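You operate a simulated robot arm through the tools that you are given. There is no shell and no other tool. Be economical: measure what you need, move in short steps, check, and stop when the job is done.

You run a simulated robot arm. Do the job below in one go: nothing can be reset, and whatever is moved stays where it is left.

Task
Fit coil and cap to the brass valve in the vice.
Fine: vice shut first; black coil pushed home, steel cap tight; open the vice fully at the end.

It is judged by the outcome, as a careful person would: the job done as asked, and still so three seconds after it is handed in. It fails if anything else is knocked over, pushed out of place, dropped, spilled or broken. Lids that push on must go on centred and level and be pressed home; caps that screw on are set level and turned clockwise until they are tight.

Robot
A 6-joint arm with a two-finger parallel gripper, fixed in place. Base frame: the origin is at the foot of the arm, x ahead of it, y to its left, z up; the work surface is at about z = 860. Lengths are in mm, angles in degrees, forces in N, time in s.
With the tool pointing down near the work surface it reaches from about 240 to 640 mm from the base axis. Its first joint turns from -66.0 to 66.0 degrees. Payload 2.7 kg.
The TCP is the grasp point between the finger pads, 23 mm short of the fingertips. In the tool frame z runs along the fingers and y along their closing line. Largest opening 94 mm; finger width 38, thickness 10; the body of the gripper, 54 by 96 mm, starts 39 mm behind the TCP.
Orientation is told as [roll, pitch, yaw] about the base's x, y, z axes, in that order, counted from this pose: with the fingers straight down and closing along the base's y, the tool's x points along the base's -x, its y along +y and its z along -z.

Tools
- The arm moves only by the tool drive_tool. Its argument "rows" is a list of rows, each an object of numbers (a shift or turn left out is 0, a gripper value left out holds the last): "x", "y", "z": the shift along the base's x, y, z in mm; "rx", "ry", "rz": the turn, a rotation vector about the base's x, y, z in degrees; "jaw": the gripper command, from -1 (fully open) to 1 (shut), values between in proportion. In form: [{"x": .., "y": .., "z": .., "rx": .., "ry": .., "rz": .., "jaw": ..}, ...]. A call has 1 to 20 rows; each row shifts and turns the commanded pose from where the row before left it. Each row takes 0.2 s and may step no farther than 50 mm and 8.6 degrees from the row before; otherwise, or with a gripper value out of range, the whole call is refused. A pose out of reach is approached as far as the arm can. The call stops where the force on the tool passes 70 N (or 10 N more than at its start, if that is more) or the arm is blocked; 0.2 s more then pass. Each finger travels about 45 mm/s and halts on what it meets, pressing with about 20 N; the grip force reading is that of the motor and also rises with nothing between the fingers. The clock runs only during rows and for 0.2 s after the last one: add rows that do not move to give the fingers time. It gives the time, the measured TCP pose, the force on the tool (base axes), the opening and the grip force at its end, in the units of the frame above (readings bear some noise), with the torque about the TCP (base axes, N m) and any sound that the robot's microphone picked up.
- Cameras (640 x 400 px; columns grow to the right, rows downward): "scene" is fixed at [73.5, -430.3, 1426.8]; the picture's right is [0.78, -0.62, 0.00], its down [-0.26, -0.33, -0.91] and it looks along [0.57, 0.71, -0.42] (base axes); focal length 281 px, centre (320, 200). "wrist" rides on the gripper at [86, 16, -74] in the tool frame; the picture's right is [-0.18, 0.98, 0.00], its down [-0.58, -0.11, -0.81] and it looks along [-0.79, -0.15, 0.59] (tool axes); focal length 243 px, centre (320, 200). There is no depth. A picture from a camera that has moved, and an enlarged one, comes with that camera's place and axes in the base frame and with its lens. The place of the scene camera against the robot may be out by one fixed shift of up to 12 mm in any direction.
- camera(camera): a new picture of that camera. It takes no simulated time.
- zoom(camera, box): a new picture of the part [left, top, right, bottom] of that camera's present view, enlarged. It takes no simulated time.
- sign_off(): hands the job in; it is judged then, once.

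Go step by step. Nothing tells you positions but the pictures and the camera data: compare them with the known pose of the tool, close in by small moves and look again before you grip or let go. The budget is 120 turns and 84 pictures, counting those below and the enlarged ones. Unless the task says otherwise, let go and move clear before handing in, and close with one line.

The tools are called after "Call:" by a JSON object that holds its "name" and its "arguments". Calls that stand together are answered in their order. drive_tool: Moves the arm, as the interface text tells. Its arguments: {"type":"object","properties":{"rows":{"type":"array","items":{"type":"object","properties":{"x":{"type":"number"},"y":{"type":"number"},"z":{"type":"number"},"rx":{"type":"number"},"ry":{"type":"number"},"rz":{"type":"number"},"jaw":{"type":"number"}}}}},"required":["rows"]} The other tools are called the same way: camera (camera) takes a picture; zoom (camera, box) takes an enlarged picture of a part of a camera's view; sign_off () hands the job in.

At the start:

```text
t: 0.0
position: [292.0, -28.2, 1322.1]
ee_rot: [-0.1, 0.0, 0.0]
force: [-0.2, -0.4, -0.1]
wrist_torque: [0.02, -0.03, -0.03]
width: 94.0
grasp_force: 0.0
```

scene: 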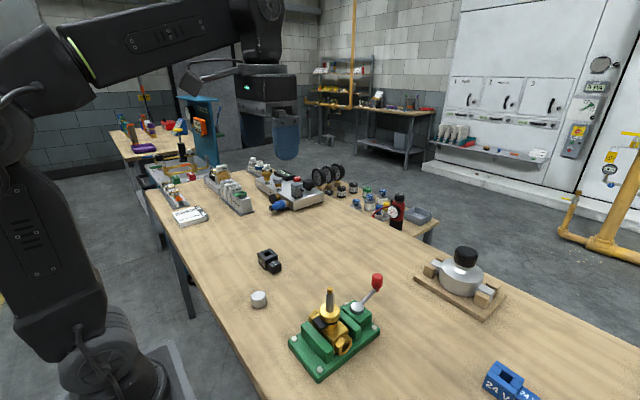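
wrist: 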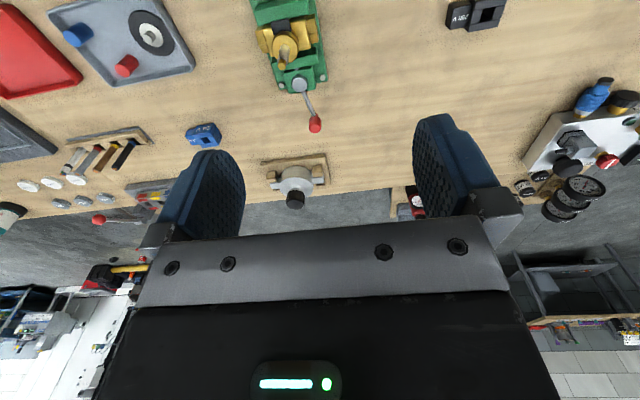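

I see the green vice with the brass valve, a black coil, a small steel cap, and a blue 24 V coil elsewhere. I'll look closer first.

Call:
{"name": "zoom", "arguments": {"camera": "scene", "box": [230, 230, 410, 390]}}

Call:
{"name": "zoom", "arguments": {"camera": "wrist", "box": [220, 0, 540, 150]}}

```text
2.50 times, centred on (320, 310) of scene
camera zoom: at [73.5, -430.3, 1426.8], right [0.78, -0.62, 0.0], down [-0.26, -0.33, -0.91], along [0.57, 0.71, -0.42], focal length 703 px, centre (320, -75)
```

zoom: 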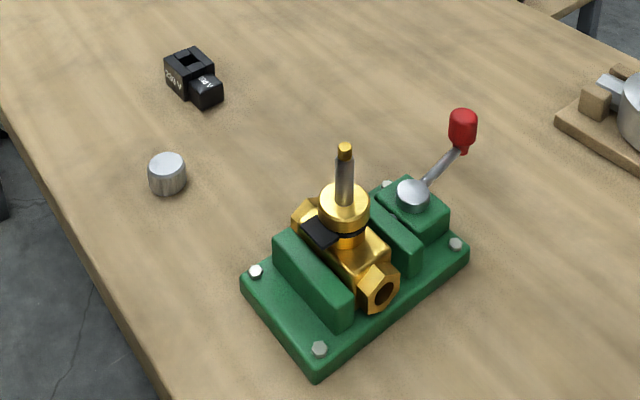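

```text
2.00 times, centred on (380, 75) of wrist
camera zoom: at [206.1, -12.2, 1396.3], right [0.18, 0.98, 0.0], down [0.58, -0.11, 0.81], along [0.79, -0.15, -0.59], focal length 485 px, centre (200, 450)
```

zoom: 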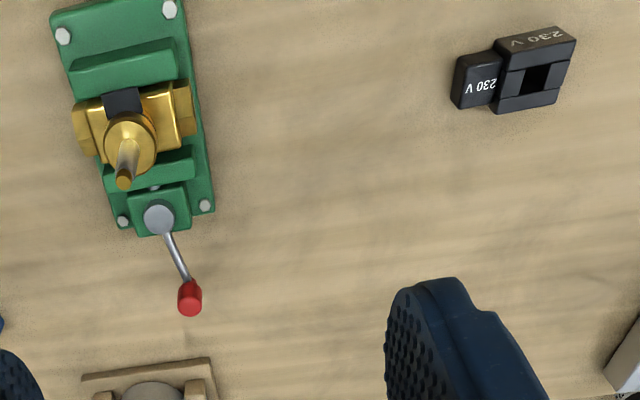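

Call:
{"name": "drive_tool", "arguments": {"rows": [{"z": -40, "y": -15, "x": -5}, {"z": -40, "y": -15, "x": -5}, {"z": -40, "y": -15, "x": -5}, {"z": -40, "y": -15, "x": -5}, {"z": -20}]}}

Call:
{"name": "camera", "arguments": {"camera": "wrist"}}

Call:
{"name": "zoom", "arguments": {"camera": "scene", "box": [280, 270, 400, 385]}}

```text
t: 1.2
position: [272.1, -86.7, 1137.8]
ee_rot: [0.0, 0.0, 0.0]
force: [-0.8, 0.1, -1.0]
wrist_torque: [0.02, 0.03, -0.03]
width: 94.0
grasp_force: 0.1
```

```text
79 pictures are left
camera wrist: at [186.5, -71.8, 1213.2], right [0.18, 0.98, 0.0], down [0.58, -0.11, 0.81], along [0.79, -0.15, -0.59], focal length 243 px, centre (320, 200)
```

wrist: 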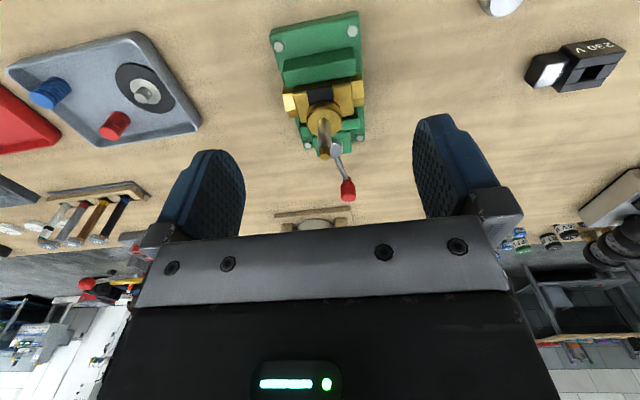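

```text
3.48 times, centred on (340, 328) of scene
camera zoom: at [73.5, -430.3, 1426.8], right [0.78, -0.62, 0.0], down [-0.26, -0.33, -0.91], along [0.57, 0.71, -0.42], focal length 978 px, centre (250, -244)
```

zoom: 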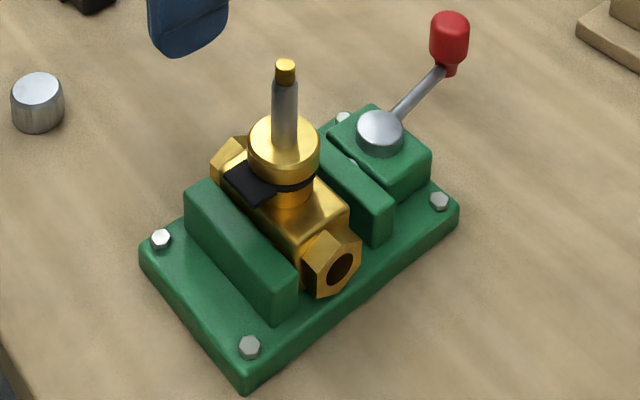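

The vice is axis-aligned, centred near (387,-101). The stem tip is at about (370,-101,1014), the lever boss at (455,-102) and the knob at (545,-86,924). The coil is near (403,241) and the cap near (308,107). I'll go beside the lever with the fingers closed.

Call:
{"name": "drive_tool", "arguments": {"rows": [{"x": 45, "y": 7, "jaw": 1}, {"x": 45, "y": 7}, {"x": 45, "y": 7}, {"x": 45, "y": 7}, {"x": 45, "y": 7}, {"x": 48, "y": 7}, {"z": -40}, {"z": -40}, {"z": -40}, {"z": -40}, {"z": 0}]}}

Call:
{"name": "zoom", "arguments": {"camera": "scene", "box": [280, 220, 440, 380]}}

Call:
{"name": "camera", "arguments": {"camera": "wrist"}}

```text
t: 3.6
position: [545.5, -48.3, 979.0]
ee_rot: [0.0, 0.0, -0.1]
force: [-0.4, -0.4, 0.3]
wrist_torque: [-0.01, 0.0, 0.0]
width: 0.0
grasp_force: 20.2
```

```text
2.50 times, centred on (360, 300) of scene
camera zoom: at [73.5, -430.3, 1426.8], right [0.78, -0.62, 0.0], down [-0.26, -0.33, -0.91], along [0.57, 0.71, -0.42], focal length 703 px, centre (220, -50)
```

zoom: 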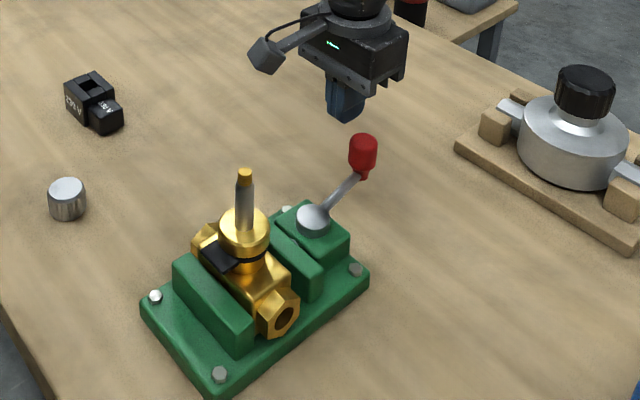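

```text
76 pictures are left
camera wrist: at [460.6, -32.2, 1054.5], right [0.18, 0.98, 0.0], down [0.58, -0.11, 0.81], along [0.79, -0.15, -0.59], focal length 243 px, centre (320, 200)
```

wrist: 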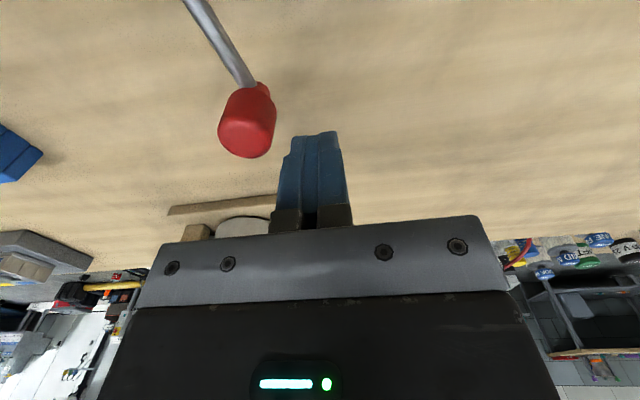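

Next I lower beside the knob and push it clockwise in a small arc, watching the force and the vice jaw.

Call:
{"name": "drive_tool", "arguments": {"rows": [{"z": -25}, {"z": -24}, {"x": -5.9, "y": -15.4}, {"x": 4.5, "y": -12.2, "rz": -8}, {"x": 2.8, "y": -12.6, "rz": -8}, {"x": 1, "y": -13, "rz": -8}, {"x": -0.8, "y": -12.9, "rz": -8}]}}

Call:
{"name": "zoom", "arguments": {"camera": "scene", "box": [280, 220, 440, 380]}}

```text
t: 4.7
position: [543.4, -60.6, 931.8]
ee_rot: [1.0, 0.5, -9.4]
force: [-4.8, 17.4, 3.3]
wrist_torque: [-0.53, -0.11, -0.15]
width: 0.1
grasp_force: 19.9
stopped in row 5: the force on the tool passed its limit at 78 N (the readings are from after the stop); the commanded pose is now the measured one
```

```text
2.50 times, centred on (360, 300) of scene
camera zoom: at [73.3, -429.8, 1427.0], right [0.78, -0.62, 0.0], down [-0.26, -0.33, -0.91], along [0.57, 0.71, -0.42], focal length 703 px, centre (220, -50)
```

zoom: 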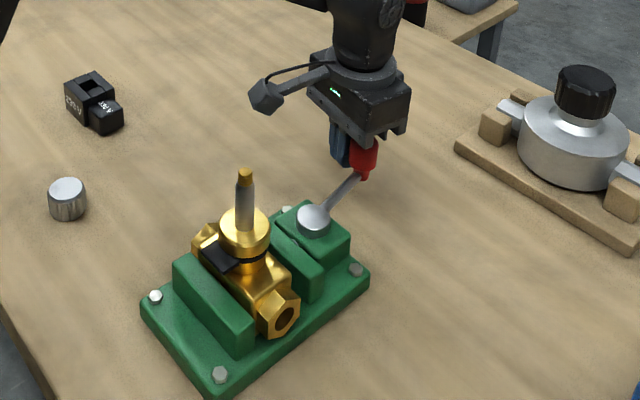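

Firm resistance clockwise, so the lever is at a stop that way. I'll back off and look into the jaw gap from above.

Call:
{"name": "drive_tool", "arguments": {"rows": [{"y": 12, "x": 1, "rz": 4.5}, {"z": 40, "rz": 4.9}, {"z": 50}, {"z": 40, "x": -50}, {"x": -50}, {"x": -50}, {"x": -50}, {"x": -40}, {"x": -40}, {}]}}

Call:
{"name": "zoom", "arguments": {"camera": "wrist", "box": [180, 0, 420, 150]}}

Call:
{"name": "zoom", "arguments": {"camera": "scene", "box": [290, 280, 390, 380]}}

```text
refused: row 4 steps farther than a row can; nothing moved
```

```text
2.67 times, centred on (300, 75) of wrist
camera zoom: at [462.4, -31.9, 1006.6], right [0.34, 0.94, 0.02], down [0.56, -0.22, 0.8], along [0.75, -0.26, -0.6], focal length 647 px, centre (373, 533)
```

zoom: 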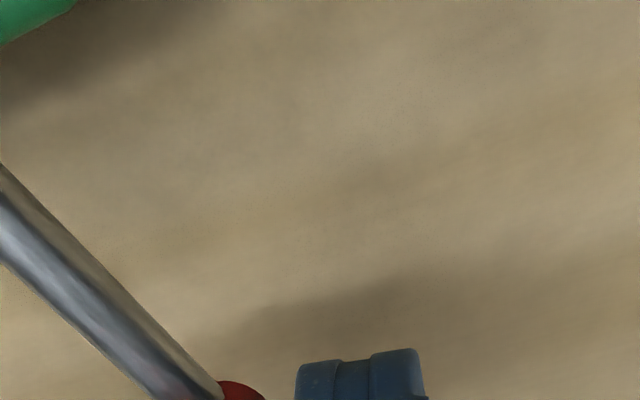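

```text
4.00 times, centred on (340, 330) of scene
camera zoom: at [73.3, -429.8, 1427.0], right [0.78, -0.62, 0.0], down [-0.26, -0.33, -0.91], along [0.57, 0.71, -0.42], focal length 1125 px, centre (240, -320)
```

zoom: 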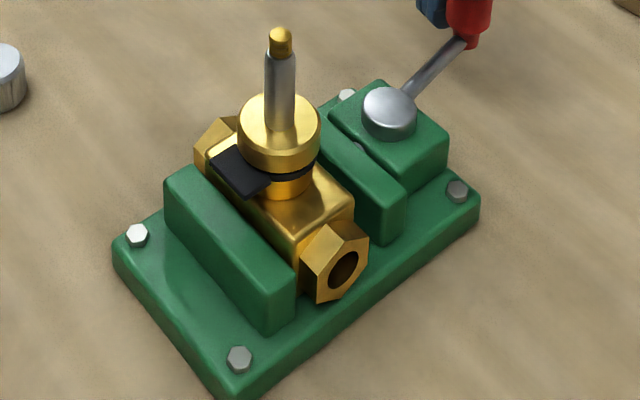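

There's a clear gap between the moving jaw and the valve, so the vice is open with the lever at its clockwise stop. I'll go to the other side of the knob and push counter-clockwise.

Call:
{"name": "drive_tool", "arguments": {"rows": [{"y": 12, "x": 1, "rz": 4.5}, {"z": 40, "rz": 4.9, "rx": -1, "ry": -0.5}, {"z": 30}, {"y": -42}, {"y": -42}, {"z": -35}, {"z": -35}, {}]}}

Call:
{"name": "camera", "arguments": {"camera": "wrist"}}

Call:
{"name": "zoom", "arguments": {"camera": "scene", "box": [280, 220, 440, 380]}}

```text
t: 6.5
position: [545.9, -136.0, 929.0]
ee_rot: [-0.1, -0.2, 0.0]
force: [0.5, -0.1, 0.2]
wrist_torque: [0.01, 0.02, 0.01]
width: 0.0
grasp_force: 20.2
```

```text
72 pictures are left
camera wrist: at [460.1, -120.1, 1004.0], right [0.18, 0.98, 0.0], down [0.58, -0.11, 0.81], along [0.79, -0.15, -0.59], focal length 243 px, centre (320, 200)
```

wrist: 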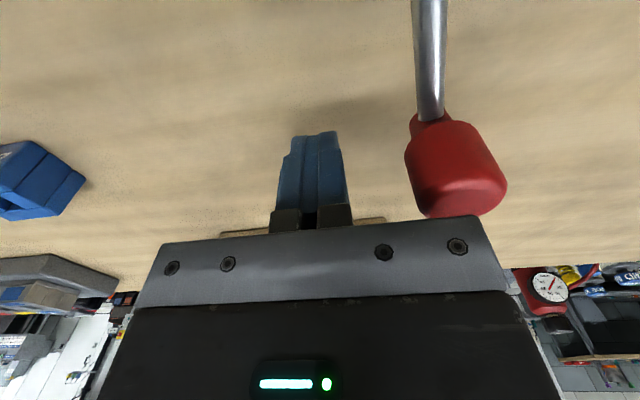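

```text
2.50 times, centred on (360, 300) of scene
camera zoom: at [73.5, -430.3, 1426.8], right [0.78, -0.62, 0.0], down [-0.26, -0.33, -0.91], along [0.57, 0.71, -0.42], focal length 703 px, centre (220, -50)
```

zoom: 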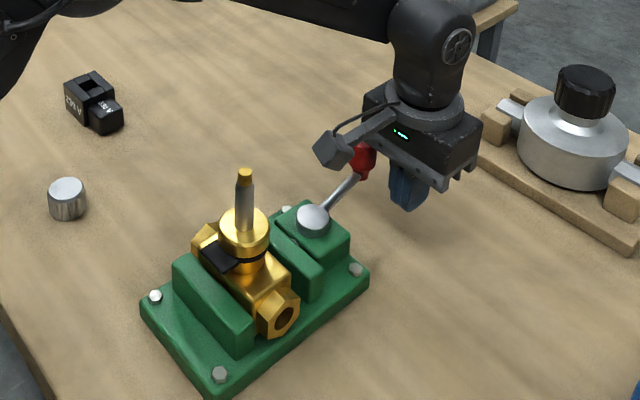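

Call:
{"name": "drive_tool", "arguments": {"rows": [{"x": 1.6, "y": 16}, {"y": 6.8, "rz": 4}, {"x": 0.6, "y": 12.9, "rz": 8}, {"x": -1.1, "y": 13, "rz": 8}, {"x": -3, "y": 12.6, "rz": 8}, {}]}}

Call:
{"name": "zoom", "arguments": {"camera": "scene", "box": [280, 220, 440, 380]}}

```text
t: 7.9
position: [543.5, -73.2, 929.4]
ee_rot: [-0.1, -0.2, 28.1]
force: [0.1, -1.0, 0.1]
wrist_torque: [0.01, 0.02, 0.02]
width: 0.2
grasp_force: 20.2
```

```text
2.50 times, centred on (360, 300) of scene
camera zoom: at [73.5, -430.3, 1426.8], right [0.78, -0.62, 0.0], down [-0.26, -0.33, -0.91], along [0.57, 0.71, -0.42], focal length 703 px, centre (220, -50)
```

zoom: 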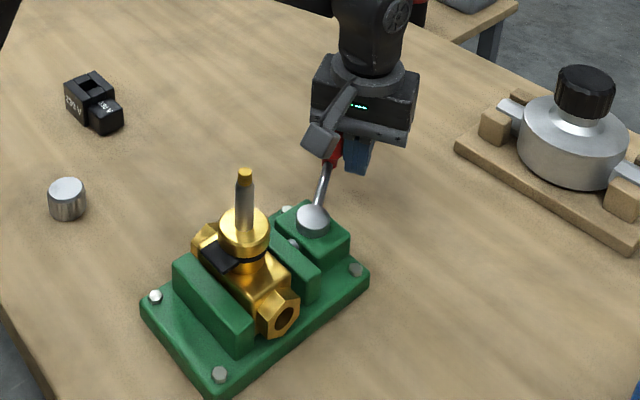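

It moves freely and the jaw is advancing. I continue the arc.

Call:
{"name": "drive_tool", "arguments": {"rows": [{"x": -4.6, "y": 12.2, "rz": 8}, {"x": -6.3, "y": 11.3, "rz": 8}, {"x": -7.9, "y": 10.4, "rz": 8}, {"x": -9.2, "y": 9.2, "rz": 8}, {"x": -10.4, "y": 7.8, "rz": 8}, {}]}}

Call:
{"name": "zoom", "arguments": {"camera": "scene", "box": [280, 220, 440, 380]}}

```text
t: 9.3
position: [506.4, -22.7, 930.0]
ee_rot: [0.0, -0.1, 68.1]
force: [-0.9, 1.2, -0.4]
wrist_torque: [-0.02, 0.0, 0.02]
width: 0.0
grasp_force: 20.0
```

```text
2.50 times, centred on (360, 300) of scene
camera zoom: at [73.5, -430.3, 1426.8], right [0.78, -0.62, 0.0], down [-0.26, -0.33, -0.91], along [0.57, 0.71, -0.42], focal length 703 px, centre (220, -50)
```

zoom: 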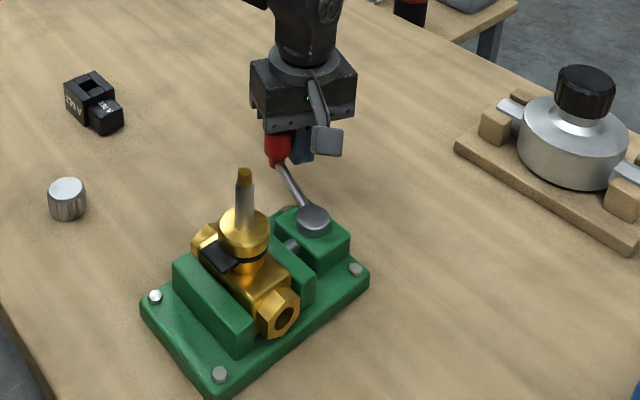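

Call:
{"name": "drive_tool", "arguments": {"rows": [{"x": -11.3, "y": 6.3, "rz": 8}, {"x": -12.2, "y": 4.6, "rz": 8}, {"x": -12.6, "y": 2.9, "rz": 8}, {"x": -13, "y": 1.1, "rz": 8}, {}]}}

Call:
{"name": "zoom", "arguments": {"camera": "scene", "box": [280, 220, 440, 380]}}

```text
t: 10.2
position: [476.9, -7.6, 932.9]
ee_rot: [-2.7, 0.2, 95.2]
force: [27.0, 0.3, -9.4]
wrist_torque: [0.06, 0.51, 0.21]
width: 0.2
grasp_force: 19.7
stopped in row 4: the force on the tool passed its limit at 88 N (the readings are from after the stop); the commanded pose is now the measured one
```

```text
2.50 times, centred on (360, 300) of scene
camera zoom: at [74.4, -430.3, 1426.8], right [0.78, -0.62, 0.0], down [-0.26, -0.33, -0.91], along [0.57, 0.71, -0.42], focal length 703 px, centre (220, -50)
```

zoom: 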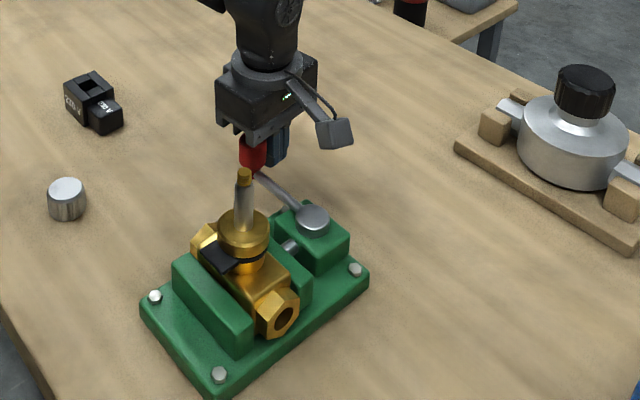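

The vice hit its stop with the jaw on the valve. I'll back off, rise, square up the tool and move toward the coil.

Call:
{"name": "drive_tool", "arguments": {"rows": [{"x": 15}, {"z": 45}, {"z": 45, "rz": -8}, {"z": 45, "rz": -8}, {"y": 20, "x": -20, "z": 20, "rz": -8, "jaw": -1}, {"y": 30, "x": -20, "rz": -8}, {"y": 30, "x": -20, "rz": -8}, {"y": 30, "x": -20, "rz": -8}, {"y": 30, "x": -20, "rz": -8}, {"y": 30, "x": -20, "rz": -8}, {"y": 30, "x": -20, "rz": -8}, {"rz": -8, "rx": 1, "x": -20}, {"rz": -8, "rx": 1, "x": -10}, {"rz": -7, "rx": 0.7}, {}]}}

Call:
{"name": "camera", "arguments": {"camera": "wrist"}}

Call:
{"name": "zoom", "arguments": {"camera": "scene", "box": [280, 260, 400, 380]}}

```text
t: 13.4
position: [316.9, 193.4, 1086.2]
ee_rot: [0.7, -0.5, 0.0]
force: [-0.4, -0.9, -0.4]
wrist_torque: [0.03, 0.01, 0.01]
width: 94.2
grasp_force: 0.1
```

```text
67 pictures are left
camera wrist: at [231.7, 208.3, 1161.2], right [0.18, 0.98, 0.01], down [0.58, -0.12, 0.81], along [0.8, -0.14, -0.59], focal length 243 px, centre (320, 200)
```

wrist: 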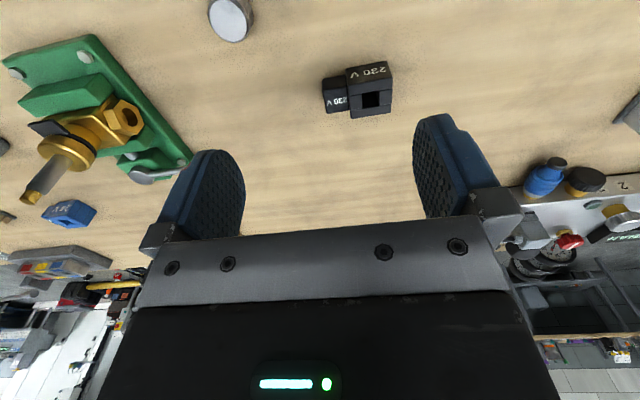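

```text
3.33 times, centred on (340, 320) of scene
camera zoom: at [73.5, -430.3, 1426.8], right [0.78, -0.62, 0.0], down [-0.26, -0.33, -0.91], along [0.57, 0.71, -0.42], focal length 938 px, centre (253, -200)
```

zoom: 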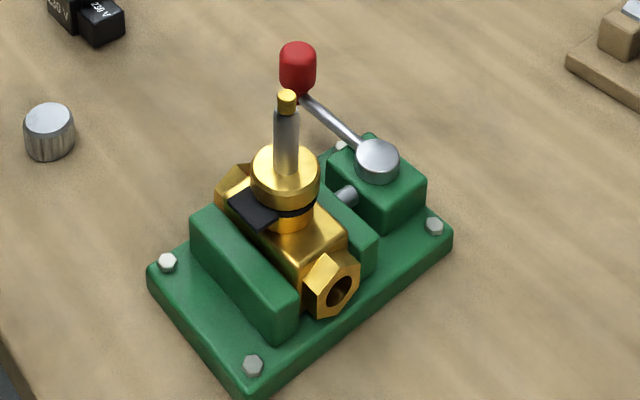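

The vice is shut. Now close-up views of the coil and of the valve's black tab.

Call:
{"name": "zoom", "arguments": {"camera": "wrist", "box": [300, 40, 420, 130]}}

Call:
{"name": "zoom", "arguments": {"camera": "scene", "box": [305, 280, 365, 340]}}

Call:
{"name": "zoom", "arguments": {"camera": "scene", "box": [235, 235, 305, 315]}}

Call:
{"name": "zoom", "arguments": {"camera": "wrist", "box": [0, 20, 200, 220]}}

```text
4.44 times, centred on (360, 85) of wrist
camera zoom: at [231.7, 208.3, 1161.2], right [0.18, 0.98, 0.01], down [0.58, -0.12, 0.81], along [0.8, -0.14, -0.59], focal length 1078 px, centre (142, 711)
```

zoom: 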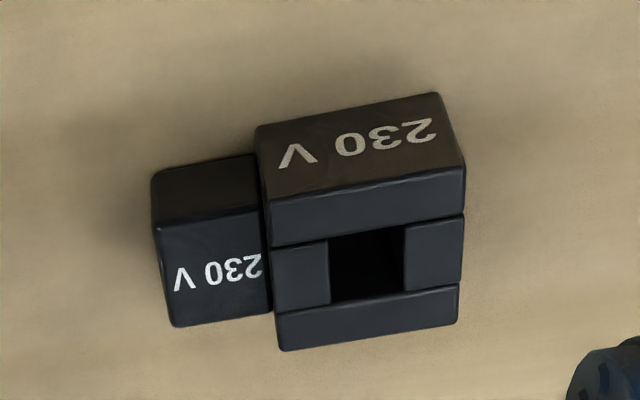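

```text
6.67 times, centred on (335, 310) of scene
camera zoom: at [73.5, -430.3, 1426.8], right [0.78, -0.62, 0.0], down [-0.26, -0.33, -0.91], along [0.57, 0.71, -0.42], focal length 1875 px, centre (220, -533)
```

zoom: 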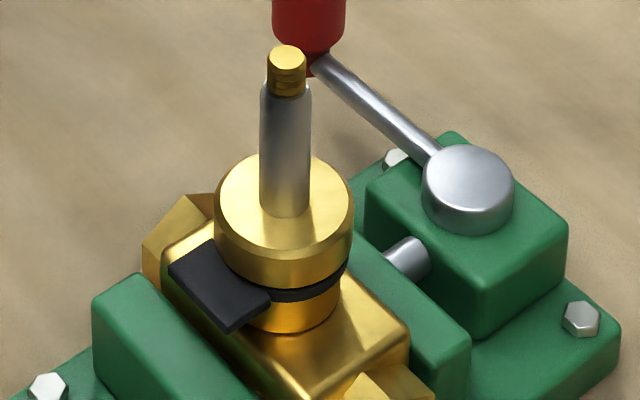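

```text
5.00 times, centred on (270, 275) of scene
camera zoom: at [73.5, -430.3, 1426.8], right [0.78, -0.62, 0.0], down [-0.26, -0.33, -0.91], along [0.57, 0.71, -0.42], focal length 1406 px, centre (570, -175)
```

zoom: 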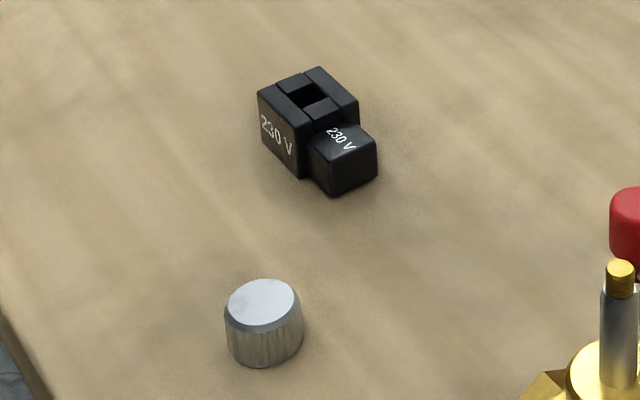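

```text
2.00 times, centred on (100, 120) of wrist
camera zoom: at [231.7, 208.3, 1161.2], right [0.18, 0.98, 0.01], down [0.58, -0.12, 0.81], along [0.8, -0.14, -0.59], focal length 485 px, centre (760, 360)
```

zoom: 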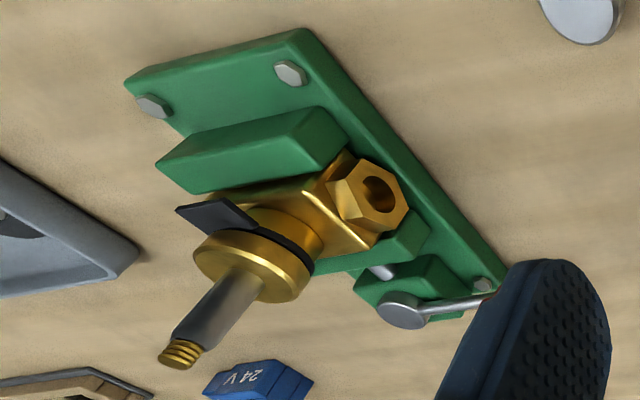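

I take the coil body to be about 50×44×37 mm, centred near (400,238). I'll yaw the tool 90° to grip its ±x faces, then check alignment from above.

Call:
{"name": "drive_tool", "arguments": {"rows": [{"x": 10, "y": 4, "rz": 8.2, "rx": -0.7, "ry": 0.5}, {"x": 10, "y": 4, "rz": 8.2}, {"x": 10, "y": 4, "rz": 8.2}, {"x": 10, "y": 4, "rz": 8.2}, {"x": 10, "y": 4, "rz": 8.2}, {"x": 10, "y": 4, "rz": 8.2, "z": -10}, {"x": 10, "y": 4, "rz": 8.2, "z": -20}, {"x": 10, "y": 4, "rz": 8.2, "z": -30}, {"x": 3, "y": 4, "rz": 8.2, "z": -30}, {"y": 4, "rz": 8.2, "z": -20}, {"y": 4, "rz": 8.0}, {}]}}

Call:
{"name": "camera", "arguments": {"camera": "wrist"}}

Call:
{"name": "zoom", "arguments": {"camera": "scene", "box": [220, 200, 320, 300]}}

```text
t: 16.0
position: [402.7, 235.2, 976.6]
ee_rot: [-0.1, 0.1, 90.3]
force: [0.4, 0.1, 0.0]
wrist_torque: [0.01, 0.03, 0.02]
width: 94.0
grasp_force: 0.0
```

```text
61 pictures are left
camera wrist: at [386.6, 148.5, 1051.1], right [-0.98, 0.18, 0.0], down [0.11, 0.58, 0.81], along [0.15, 0.79, -0.59], focal length 243 px, centre (320, 200)
```

wrist: 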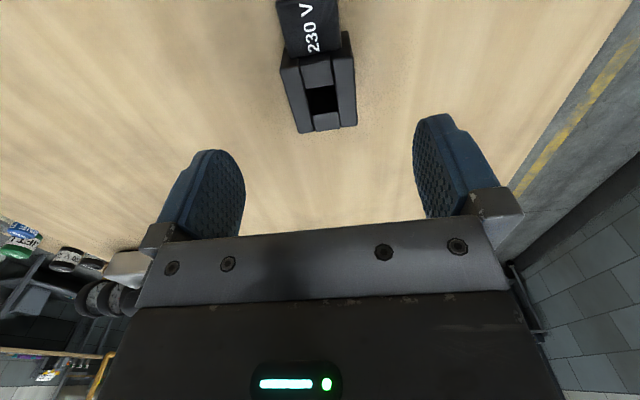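

```text
4.00 times, centred on (270, 250) of scene
camera zoom: at [73.5, -430.3, 1426.8], right [0.78, -0.62, 0.0], down [-0.26, -0.33, -0.91], along [0.57, 0.71, -0.42], focal length 1125 px, centre (520, 0)
```

zoom: 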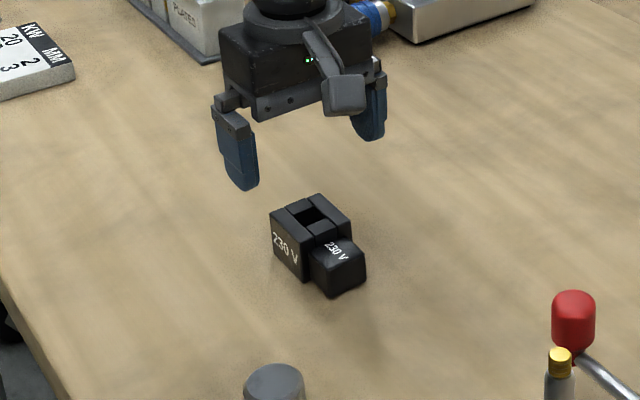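

Call:
{"name": "zoom", "arguments": {"camera": "wrist", "box": [250, 0, 410, 140]}}

```text
2.86 times, centred on (330, 70) of wrist
camera zoom: at [386.6, 148.5, 1051.1], right [-0.98, 0.18, 0.0], down [0.11, 0.58, 0.81], along [0.15, 0.79, -0.59], focal length 693 px, centre (291, 571)
```

zoom: 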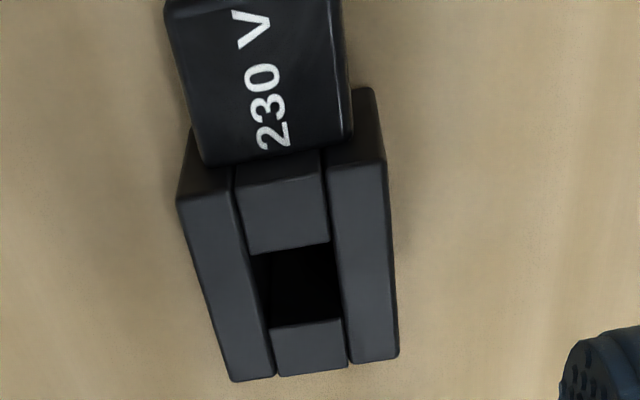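

The coil's top is at z≈897 and its hole centre at (402,241.5), with the body aligned to the axes. I'll descend and grip.

Call:
{"name": "drive_tool", "arguments": {"rows": [{"x": -0.8, "y": 6.3}, {"z": -30}, {"z": -30}, {"z": -26.6}, {}, {"jaw": 1}, {}, {}, {}, {}, {}]}}

Call:
{"name": "camera", "arguments": {"camera": "wrist"}}

```text
t: 18.4
position: [400.6, 241.5, 888.2]
ee_rot: [-0.2, 0.0, 90.2]
force: [-0.2, 0.7, -0.3]
wrist_torque: [0.04, 0.06, 0.0]
width: 45.5
grasp_force: 19.9
```

```text
58 pictures are left
camera wrist: at [385.4, 154.9, 963.0], right [-0.98, 0.18, 0.0], down [0.11, 0.58, 0.81], along [0.15, 0.79, -0.59], focal length 243 px, centre (320, 200)
```

wrist: 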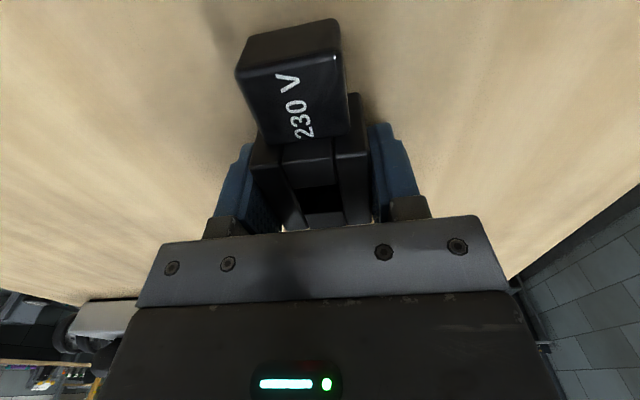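

The coil is gripped at 45.5 mm. I'll lift it, turn it back to yaw 0 so the connector faces -x, and stop where the wrist camera can re-measure the stem.

Call:
{"name": "drive_tool", "arguments": {"rows": [{"z": 40}, {"z": 45}, {"z": 45}, {"z": 45}, {"z": 45, "rz": -8.2}, {"x": -10, "y": -20, "rz": -8.2}, {"x": -10, "y": -20, "rz": -8.2}, {"x": -10, "y": -20, "rz": -8.2}, {"x": -10, "y": -20, "rz": -8.2}, {"x": -10, "y": -20, "rz": -8.2}, {"x": -10, "y": -20, "rz": -8.2}, {"x": -10, "y": -20, "rz": -8.2}, {"x": -10, "y": -20, "rz": -8.2}, {"x": -10, "y": -20, "rz": -8.2}, {"x": -10, "y": -20, "rz": -8.2}, {"y": -10}, {}, {}]}}

Call:
{"name": "camera", "arguments": {"camera": "wrist"}}

Call:
{"name": "zoom", "arguments": {"camera": "wrist", "box": [110, 60, 310, 220]}}

```text
t: 22.2
position: [301.8, 34.0, 1111.8]
ee_rot: [-0.1, 0.1, -0.1]
force: [-1.1, -0.4, 0.7]
wrist_torque: [-0.01, 0.02, 0.0]
width: 0.0
grasp_force: 20.2
```

```text
57 pictures are left
camera wrist: at [215.5, 49.6, 1186.3], right [0.19, 0.98, 0.0], down [0.58, -0.11, 0.81], along [0.79, -0.15, -0.59], focal length 243 px, centre (320, 200)
```

wrist: 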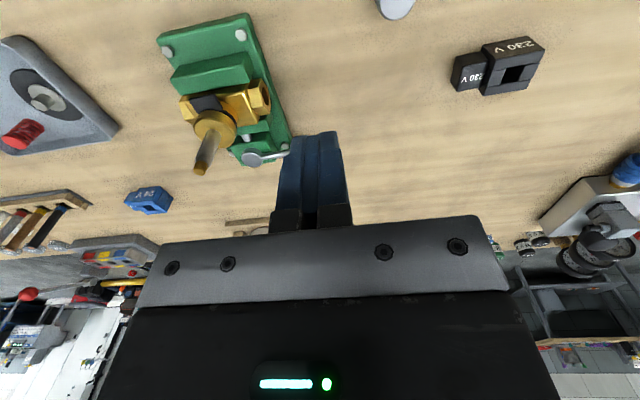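

```text
2.50 times, centred on (210, 140) of wrist
camera zoom: at [215.5, 49.6, 1186.3], right [0.19, 0.98, 0.0], down [0.58, -0.11, 0.81], along [0.79, -0.15, -0.59], focal length 606 px, centre (595, 350)
```

zoom: 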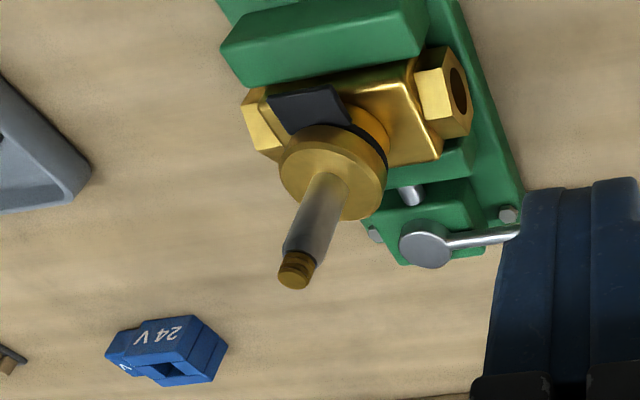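

The coil slipped from the grip during the fast lift and stayed near its place. While the hands are free I'll measure the stem closely, then regrip and lift slowly.

Call:
{"name": "drive_tool", "arguments": {"rows": [{"x": 9, "y": -45, "z": -4, "jaw": -1}, {"x": 9, "y": -45, "z": -4}, {"x": 9, "y": -45, "z": -4}, {}, {}, {}]}}

Call:
{"name": "zoom", "arguments": {"camera": "wrist", "box": [240, 60, 400, 200]}}

Call:
{"name": "drive_tool", "arguments": {"rows": [{"z": -40, "x": -30}, {"x": -30}, {}, {}]}}

Call:
{"name": "zoom", "arguments": {"camera": "wrist", "box": [240, 60, 400, 200]}}

Call:
{"name": "zoom", "arguments": {"camera": "scene", "box": [235, 220, 305, 290]}}

```text
t: 23.6
position: [329.3, -102.4, 1100.4]
ee_rot: [0.0, 0.1, -0.2]
force: [-0.2, 0.6, 1.2]
wrist_torque: [-0.01, 0.02, 0.01]
width: 93.9
grasp_force: 0.0
```

```text
2.86 times, centred on (320, 130) of wrist
camera zoom: at [243.4, -86.4, 1175.2], right [0.19, 0.98, 0.0], down [0.58, -0.11, 0.81], along [0.79, -0.15, -0.59], focal length 693 px, centre (320, 400)
```

zoom: 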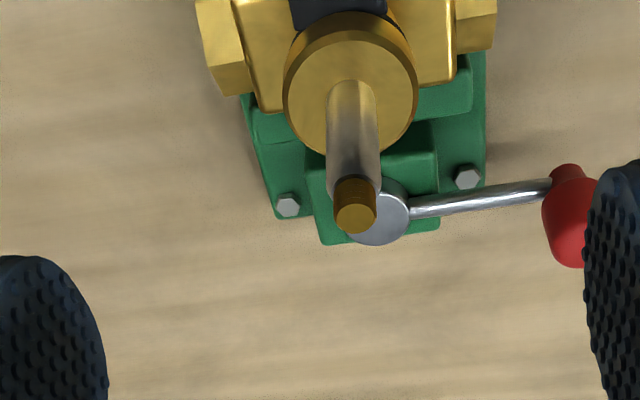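

```text
t: 24.6
position: [268.7, -103.9, 1061.7]
ee_rot: [-0.1, 0.1, 0.0]
force: [-0.4, -0.8, 0.2]
wrist_torque: [0.01, -0.01, -0.01]
width: 93.9
grasp_force: 0.0
```

```text
2.86 times, centred on (320, 130) of wrist
camera zoom: at [182.5, -87.0, 1137.2], right [0.19, 0.98, 0.0], down [0.58, -0.11, 0.81], along [0.79, -0.15, -0.59], focal length 693 px, centre (320, 400)
```

zoom: 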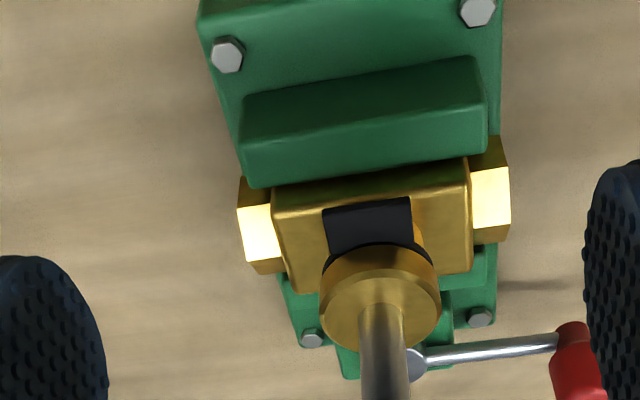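

```text
5.71 times, centred on (270, 255) of scene
camera zoom: at [73.5, -430.3, 1426.8], right [0.78, -0.62, 0.0], down [-0.26, -0.33, -0.91], along [0.57, 0.71, -0.42], focal length 1607 px, centre (606, -114)
```

zoom: 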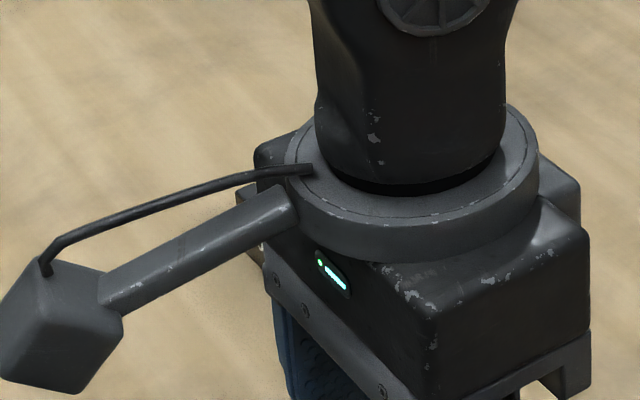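

Stem axis comes out at about (366,-99.5), tip ≈1022, collar ≈963. I'll get a sideways view at yaw 90 to pin down x, since that yaw is needed for the coil anyway.

Call:
{"name": "drive_tool", "arguments": {"rows": [{"z": 25, "x": 9, "y": -8, "rz": 8.2}, {"z": 25, "x": 9, "y": -8, "rz": 8.2}, {"x": 9, "y": -8, "rz": 8.2}, {"x": 9, "y": -8, "rz": 8.2}, {"x": 9, "y": -8, "rz": 8.2}, {"x": 9, "y": -8, "rz": 8.2}, {"x": 9, "y": -8, "rz": 8.2}, {"x": 9, "rz": 8.2}, {"x": 9, "rz": 8.2}, {"x": 9, "rz": 8.2}, {"x": 7, "rz": 8.0}, {}, {}]}}

Call:
{"name": "zoom", "arguments": {"camera": "wrist", "box": [240, 60, 400, 200]}}

Call:
{"name": "zoom", "arguments": {"camera": "scene", "box": [230, 230, 310, 310]}}

```text
t: 27.4
position: [365.7, -158.9, 1110.1]
ee_rot: [-0.1, 0.1, 90.0]
force: [-0.3, 0.0, -0.3]
wrist_torque: [0.02, 0.0, 0.0]
width: 94.0
grasp_force: 0.1
```

```text
2.86 times, centred on (320, 130) of wrist
camera zoom: at [349.0, -245.3, 1184.4], right [-0.98, 0.18, 0.0], down [0.11, 0.58, 0.81], along [0.15, 0.79, -0.59], focal length 693 px, centre (320, 400)
```

zoom: 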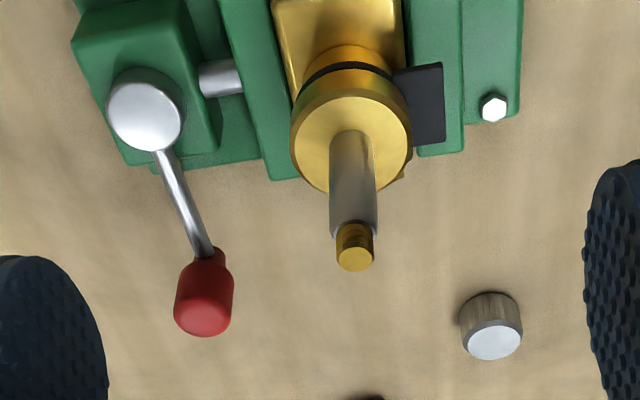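

```text
5.00 times, centred on (270, 270) of scene
camera zoom: at [73.5, -430.3, 1426.8], right [0.78, -0.62, 0.0], down [-0.26, -0.33, -0.91], along [0.57, 0.71, -0.42], focal length 1406 px, centre (570, -150)
```

zoom: 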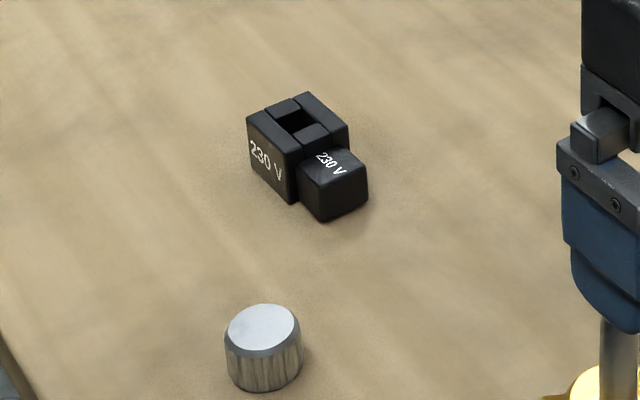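

Stem axis is now fixed at about (365,-99.5), tip 1023, collar 961. I go back over the coil, which looks slightly shifted, and re-measure it.

Call:
{"name": "drive_tool", "arguments": {"rows": [{"y": 45, "x": 4}, {"y": 45, "x": 4}, {"y": 45, "x": 4}, {"y": 45, "x": 4}, {"y": 45, "x": 4}, {"y": 45, "x": 4}, {"y": 45, "x": 4}, {"y": 40, "x": 4}, {"y": 40, "x": 2, "z": -20}, {"z": -45}, {"z": -45}, {"z": -25}, {}, {}]}}

Call:
{"name": "zoom", "arguments": {"camera": "wrist", "box": [250, 0, 410, 140]}}

```text
t: 30.4
position: [399.1, 235.2, 974.8]
ee_rot: [-0.1, 0.1, 89.9]
force: [0.5, -0.2, 0.6]
wrist_torque: [-0.01, 0.02, 0.02]
width: 93.9
grasp_force: 0.1
```

```text
2.86 times, centred on (330, 70) of wrist
camera zoom: at [383.2, 148.4, 1050.5], right [-0.98, 0.19, 0.0], down [0.11, 0.58, 0.81], along [0.15, 0.79, -0.59], focal length 693 px, centre (291, 571)
```

zoom: 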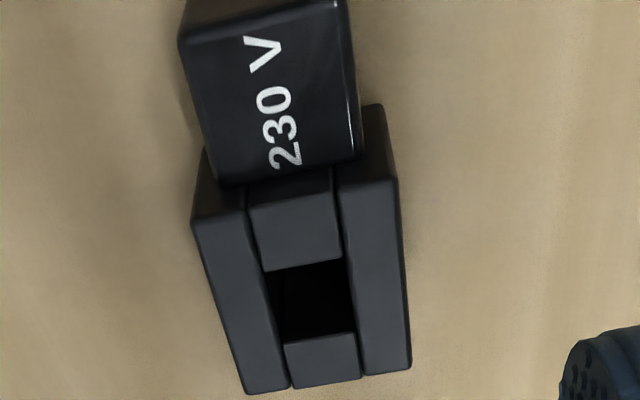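

The coil moved about (-6,+4) mm and is still upright, with its hole at (396,245). I'll regrip, hold longer and lift gently.

Call:
{"name": "drive_tool", "arguments": {"rows": [{"x": -3.2, "y": 10}, {"z": -30}, {"z": -30}, {"z": -25}, {}, {"jaw": 1}, {}, {}, {}, {}, {}, {}, {}]}}

Call:
{"name": "drive_tool", "arguments": {"rows": [{"z": 1}, {"z": 2}, {"z": 3}, {"z": 4}, {"z": 5}, {"z": 5}, {}, {}]}}

Call:
{"name": "zoom", "arguments": {"camera": "scene", "box": [230, 210, 310, 290]}}

```text
t: 33.2
position: [396.7, 246.5, 889.2]
ee_rot: [-0.1, 0.1, 89.9]
force: [-1.3, 0.8, -0.1]
wrist_torque: [0.01, 0.04, -0.02]
width: 46.1
grasp_force: 19.9
```

```text
t: 35.0
position: [393.4, 245.2, 909.3]
ee_rot: [-0.1, 0.0, 89.8]
force: [-0.4, -0.5, -1.7]
wrist_torque: [0.02, -0.04, 0.01]
width: 46.0
grasp_force: 20.3
```

```text
5.00 times, centred on (270, 250) of scene
camera zoom: at [73.6, -430.3, 1426.8], right [0.78, -0.62, 0.0], down [-0.26, -0.33, -0.91], along [0.57, 0.71, -0.42], focal length 1406 px, centre (570, -50)
```

zoom: 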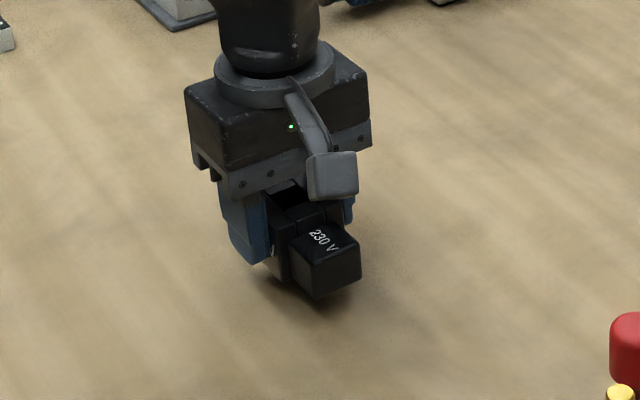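

It is lifted and holding. I'll go up gently.

Call:
{"name": "drive_tool", "arguments": {"rows": [{"z": 3}, {"z": 6}, {"z": 8}, {"z": 10}, {"z": 12}, {"z": 12}, {"z": 12}, {"z": 12}, {"z": 12}, {"z": 12}, {"z": 12}, {"z": 12}, {"z": 12}, {"z": 12}, {"z": 12}, {"z": 10}, {"z": 8}, {"z": 5}, {"z": 3}, {}]}}

Call:
{"name": "drive_tool", "arguments": {"rows": [{"y": -3, "rz": -2}, {"y": -6, "rz": -4}, {"y": -9, "x": -1, "rz": -5}, {"y": -12, "x": -2, "rz": -5}, {"y": -14, "x": -2, "rz": -5}, {"y": -14, "x": -2, "rz": -5}, {"y": -14, "x": -2, "rz": -5}, {"y": -14, "x": -2, "rz": -5}, {"y": -14, "x": -2, "rz": -5}, {"y": -14, "x": -2, "rz": -5}, {"y": -14, "x": -2, "rz": -5}, {"y": -14, "x": -2, "rz": -5}, {"y": -14, "x": -2, "rz": -5}, {"y": -14, "x": -2, "rz": -5}, {"y": -14, "x": -2, "rz": -5}, {"y": -14, "x": -2, "rz": -5}, {"y": -12, "x": -1, "rz": -5}, {"y": -9, "x": -1, "rz": -5}, {"y": -6, "rz": -4}, {"y": -3}]}}

Call:
{"name": "camera", "arguments": {"camera": "wrist"}}

Call:
{"name": "camera", "arguments": {"camera": "scene"}}

```text
t: 39.2
position: [394.5, 245.6, 1094.4]
ee_rot: [-0.1, 0.2, 90.0]
force: [1.0, -0.6, -1.7]
wrist_torque: [0.03, 0.0, 0.0]
width: 45.6
grasp_force: 19.4
```

```text
t: 43.4
position: [364.1, 18.8, 1094.7]
ee_rot: [-0.1, 0.0, -0.2]
force: [-0.7, -0.7, -1.6]
wrist_torque: [-0.01, -0.07, 0.0]
width: 45.9
grasp_force: 20.2
```

```text
48 pictures are left
camera wrist: at [279.7, 34.8, 1169.2], right [0.19, 0.98, 0.0], down [0.58, -0.11, 0.81], along [0.79, -0.15, -0.59], focal length 243 px, centre (320, 200)
```

wrist: 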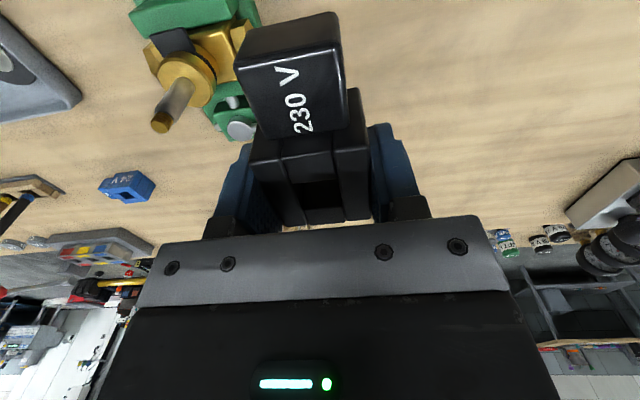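

```text
47 pictures are left
```

scene: 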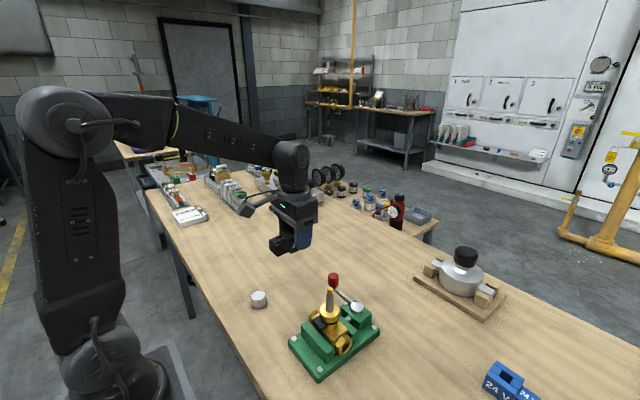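

Call:
{"name": "zoom", "arguments": {"camera": "wrist", "box": [230, 100, 400, 240]}}

```text
2.86 times, centred on (315, 170) of wrist
camera zoom: at [279.7, 34.8, 1169.2], right [0.19, 0.98, 0.0], down [0.58, -0.11, 0.81], along [0.79, -0.15, -0.59], focal length 693 px, centre (334, 286)
```

zoom: 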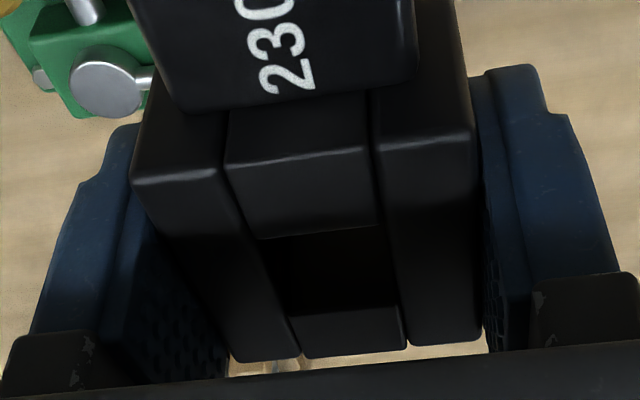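

The hole sits at TCP+(-1,+0.3). I move over the stem and check before lowering.

Call:
{"name": "drive_tool", "arguments": {"rows": [{"y": -4}, {"y": -8}, {"y": -12}, {"y": -14}, {"y": -14}, {"y": -14}, {"y": -14}, {"y": -14}, {"y": -12}, {"y": -8}, {"y": -4.6}, {"x": 1.9}, {"z": -8}, {"z": -12}, {"z": -8}, {"z": -4}, {}, {}]}}

Call:
{"name": "zoom", "arguments": {"camera": "scene", "box": [290, 240, 370, 340]}}

Call:
{"name": "camera", "arguments": {"camera": "wrist"}}

```text
t: 47.2
position: [367.8, -99.8, 1061.3]
ee_rot: [-0.1, 0.0, -0.1]
force: [-0.6, 0.0, -1.7]
wrist_torque: [0.02, -0.03, 0.03]
width: 46.0
grasp_force: 20.7
```

```text
4.00 times, centred on (330, 290) of scene
camera zoom: at [73.6, -430.3, 1426.8], right [0.78, -0.62, 0.0], down [-0.26, -0.33, -0.91], along [0.57, 0.71, -0.42], focal length 1125 px, centre (280, -160)
```

zoom: 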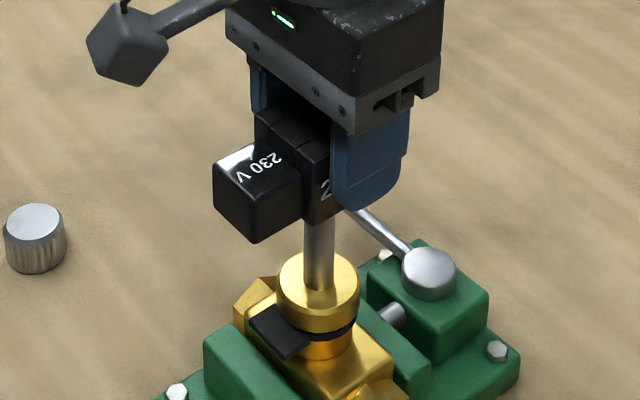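

```text
44 pictures are left
camera wrist: at [283.1, -83.6, 1136.4], right [0.19, 0.98, 0.0], down [0.58, -0.11, 0.81], along [0.79, -0.15, -0.59], focal length 243 px, centre (320, 200)
```

wrist: 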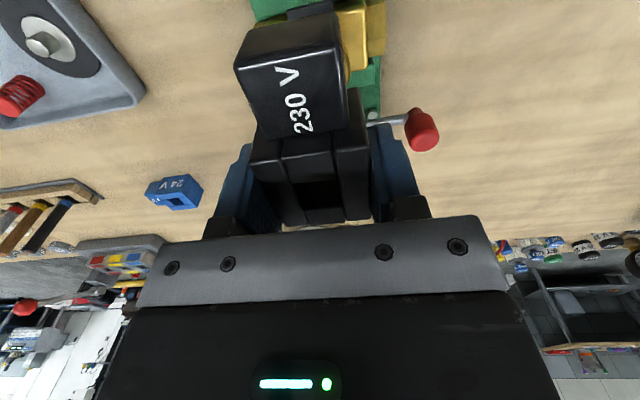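

Call:
{"name": "drive_tool", "arguments": {"rows": [{}]}}

Call:
{"name": "drive_tool", "arguments": {"rows": [{}]}}

Call:
{"name": "drive_tool", "arguments": {"rows": [{}]}}

Call:
{"name": "zoom", "arguments": {"camera": "wrist", "box": [230, 100, 400, 240]}}

```text
t: 47.6
position: [368.8, -99.2, 1062.3]
ee_rot: [-0.1, 0.1, -0.1]
force: [0.2, -0.4, -3.1]
wrist_torque: [-0.04, -0.02, 0.01]
width: 45.6
grasp_force: 20.2
```

```text
t: 48.0
position: [367.9, -100.5, 1062.3]
ee_rot: [-0.1, -0.1, -0.2]
force: [-0.3, -0.2, -2.3]
wrist_torque: [0.01, -0.04, 0.03]
width: 45.8
grasp_force: 20.3
```

```text
t: 48.4
position: [368.4, -99.9, 1061.1]
ee_rot: [-0.1, 0.1, -0.1]
force: [-0.1, -0.1, -1.6]
wrist_torque: [-0.03, -0.03, 0.02]
width: 46.0
grasp_force: 20.6
```

```text
2.86 times, centred on (315, 170) of wrist
camera zoom: at [283.1, -83.6, 1136.5], right [0.19, 0.98, 0.0], down [0.58, -0.11, 0.81], along [0.79, -0.15, -0.59], focal length 693 px, centre (334, 286)
```

zoom: 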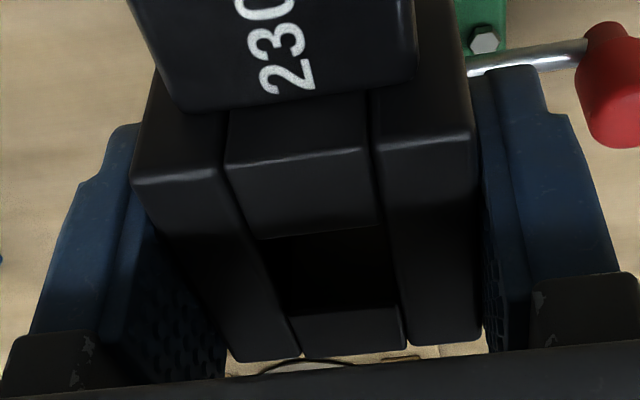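

TCP averages (368.2,-99.9,1061.7). I shift x by -2 and lower gently, watching the force.

Call:
{"name": "drive_tool", "arguments": {"rows": [{"x": -2}, {"z": -3}, {"z": -3}, {"z": -3}, {"z": -3}, {"z": -3}, {"z": -3}, {}]}}

Call:
{"name": "zoom", "arguments": {"camera": "wrist", "box": [230, 100, 400, 240]}}

Call:
{"name": "zoom", "arguments": {"camera": "scene", "box": [290, 240, 370, 340]}}

```text
t: 50.2
position: [365.2, -101.7, 1044.0]
ee_rot: [-0.1, 0.1, -0.1]
force: [-1.0, 0.8, -2.3]
wrist_torque: [0.0, -0.02, 0.03]
width: 45.9
grasp_force: 20.2
```

```text
2.86 times, centred on (315, 170) of wrist
camera zoom: at [280.3, -84.7, 1120.0], right [0.19, 0.98, 0.0], down [0.58, -0.11, 0.81], along [0.79, -0.15, -0.59], focal length 693 px, centre (334, 286)
```

zoom: 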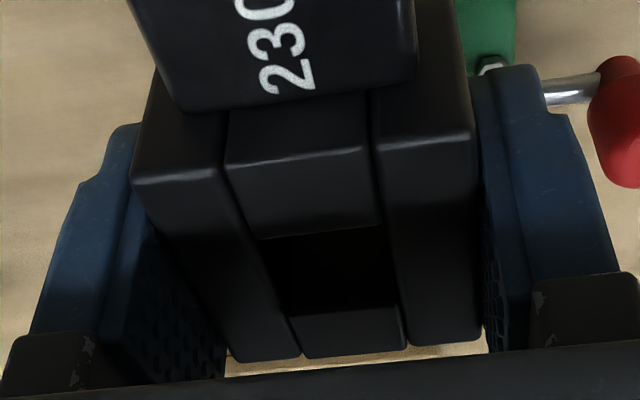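

```text
4.00 times, centred on (330, 290) of scene
camera zoom: at [73.6, -430.3, 1426.8], right [0.78, -0.62, 0.0], down [-0.26, -0.33, -0.91], along [0.57, 0.71, -0.42], focal length 1125 px, centre (280, -160)
```

zoom: 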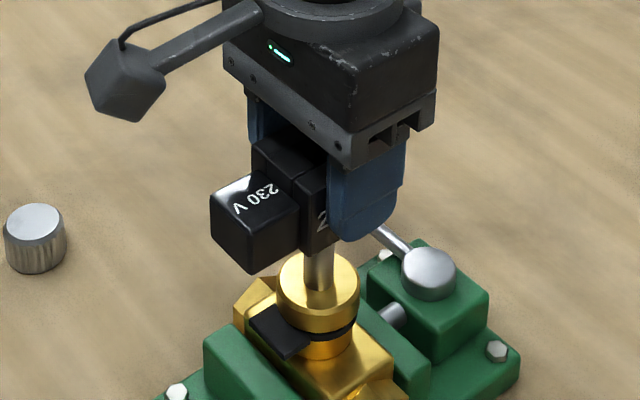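

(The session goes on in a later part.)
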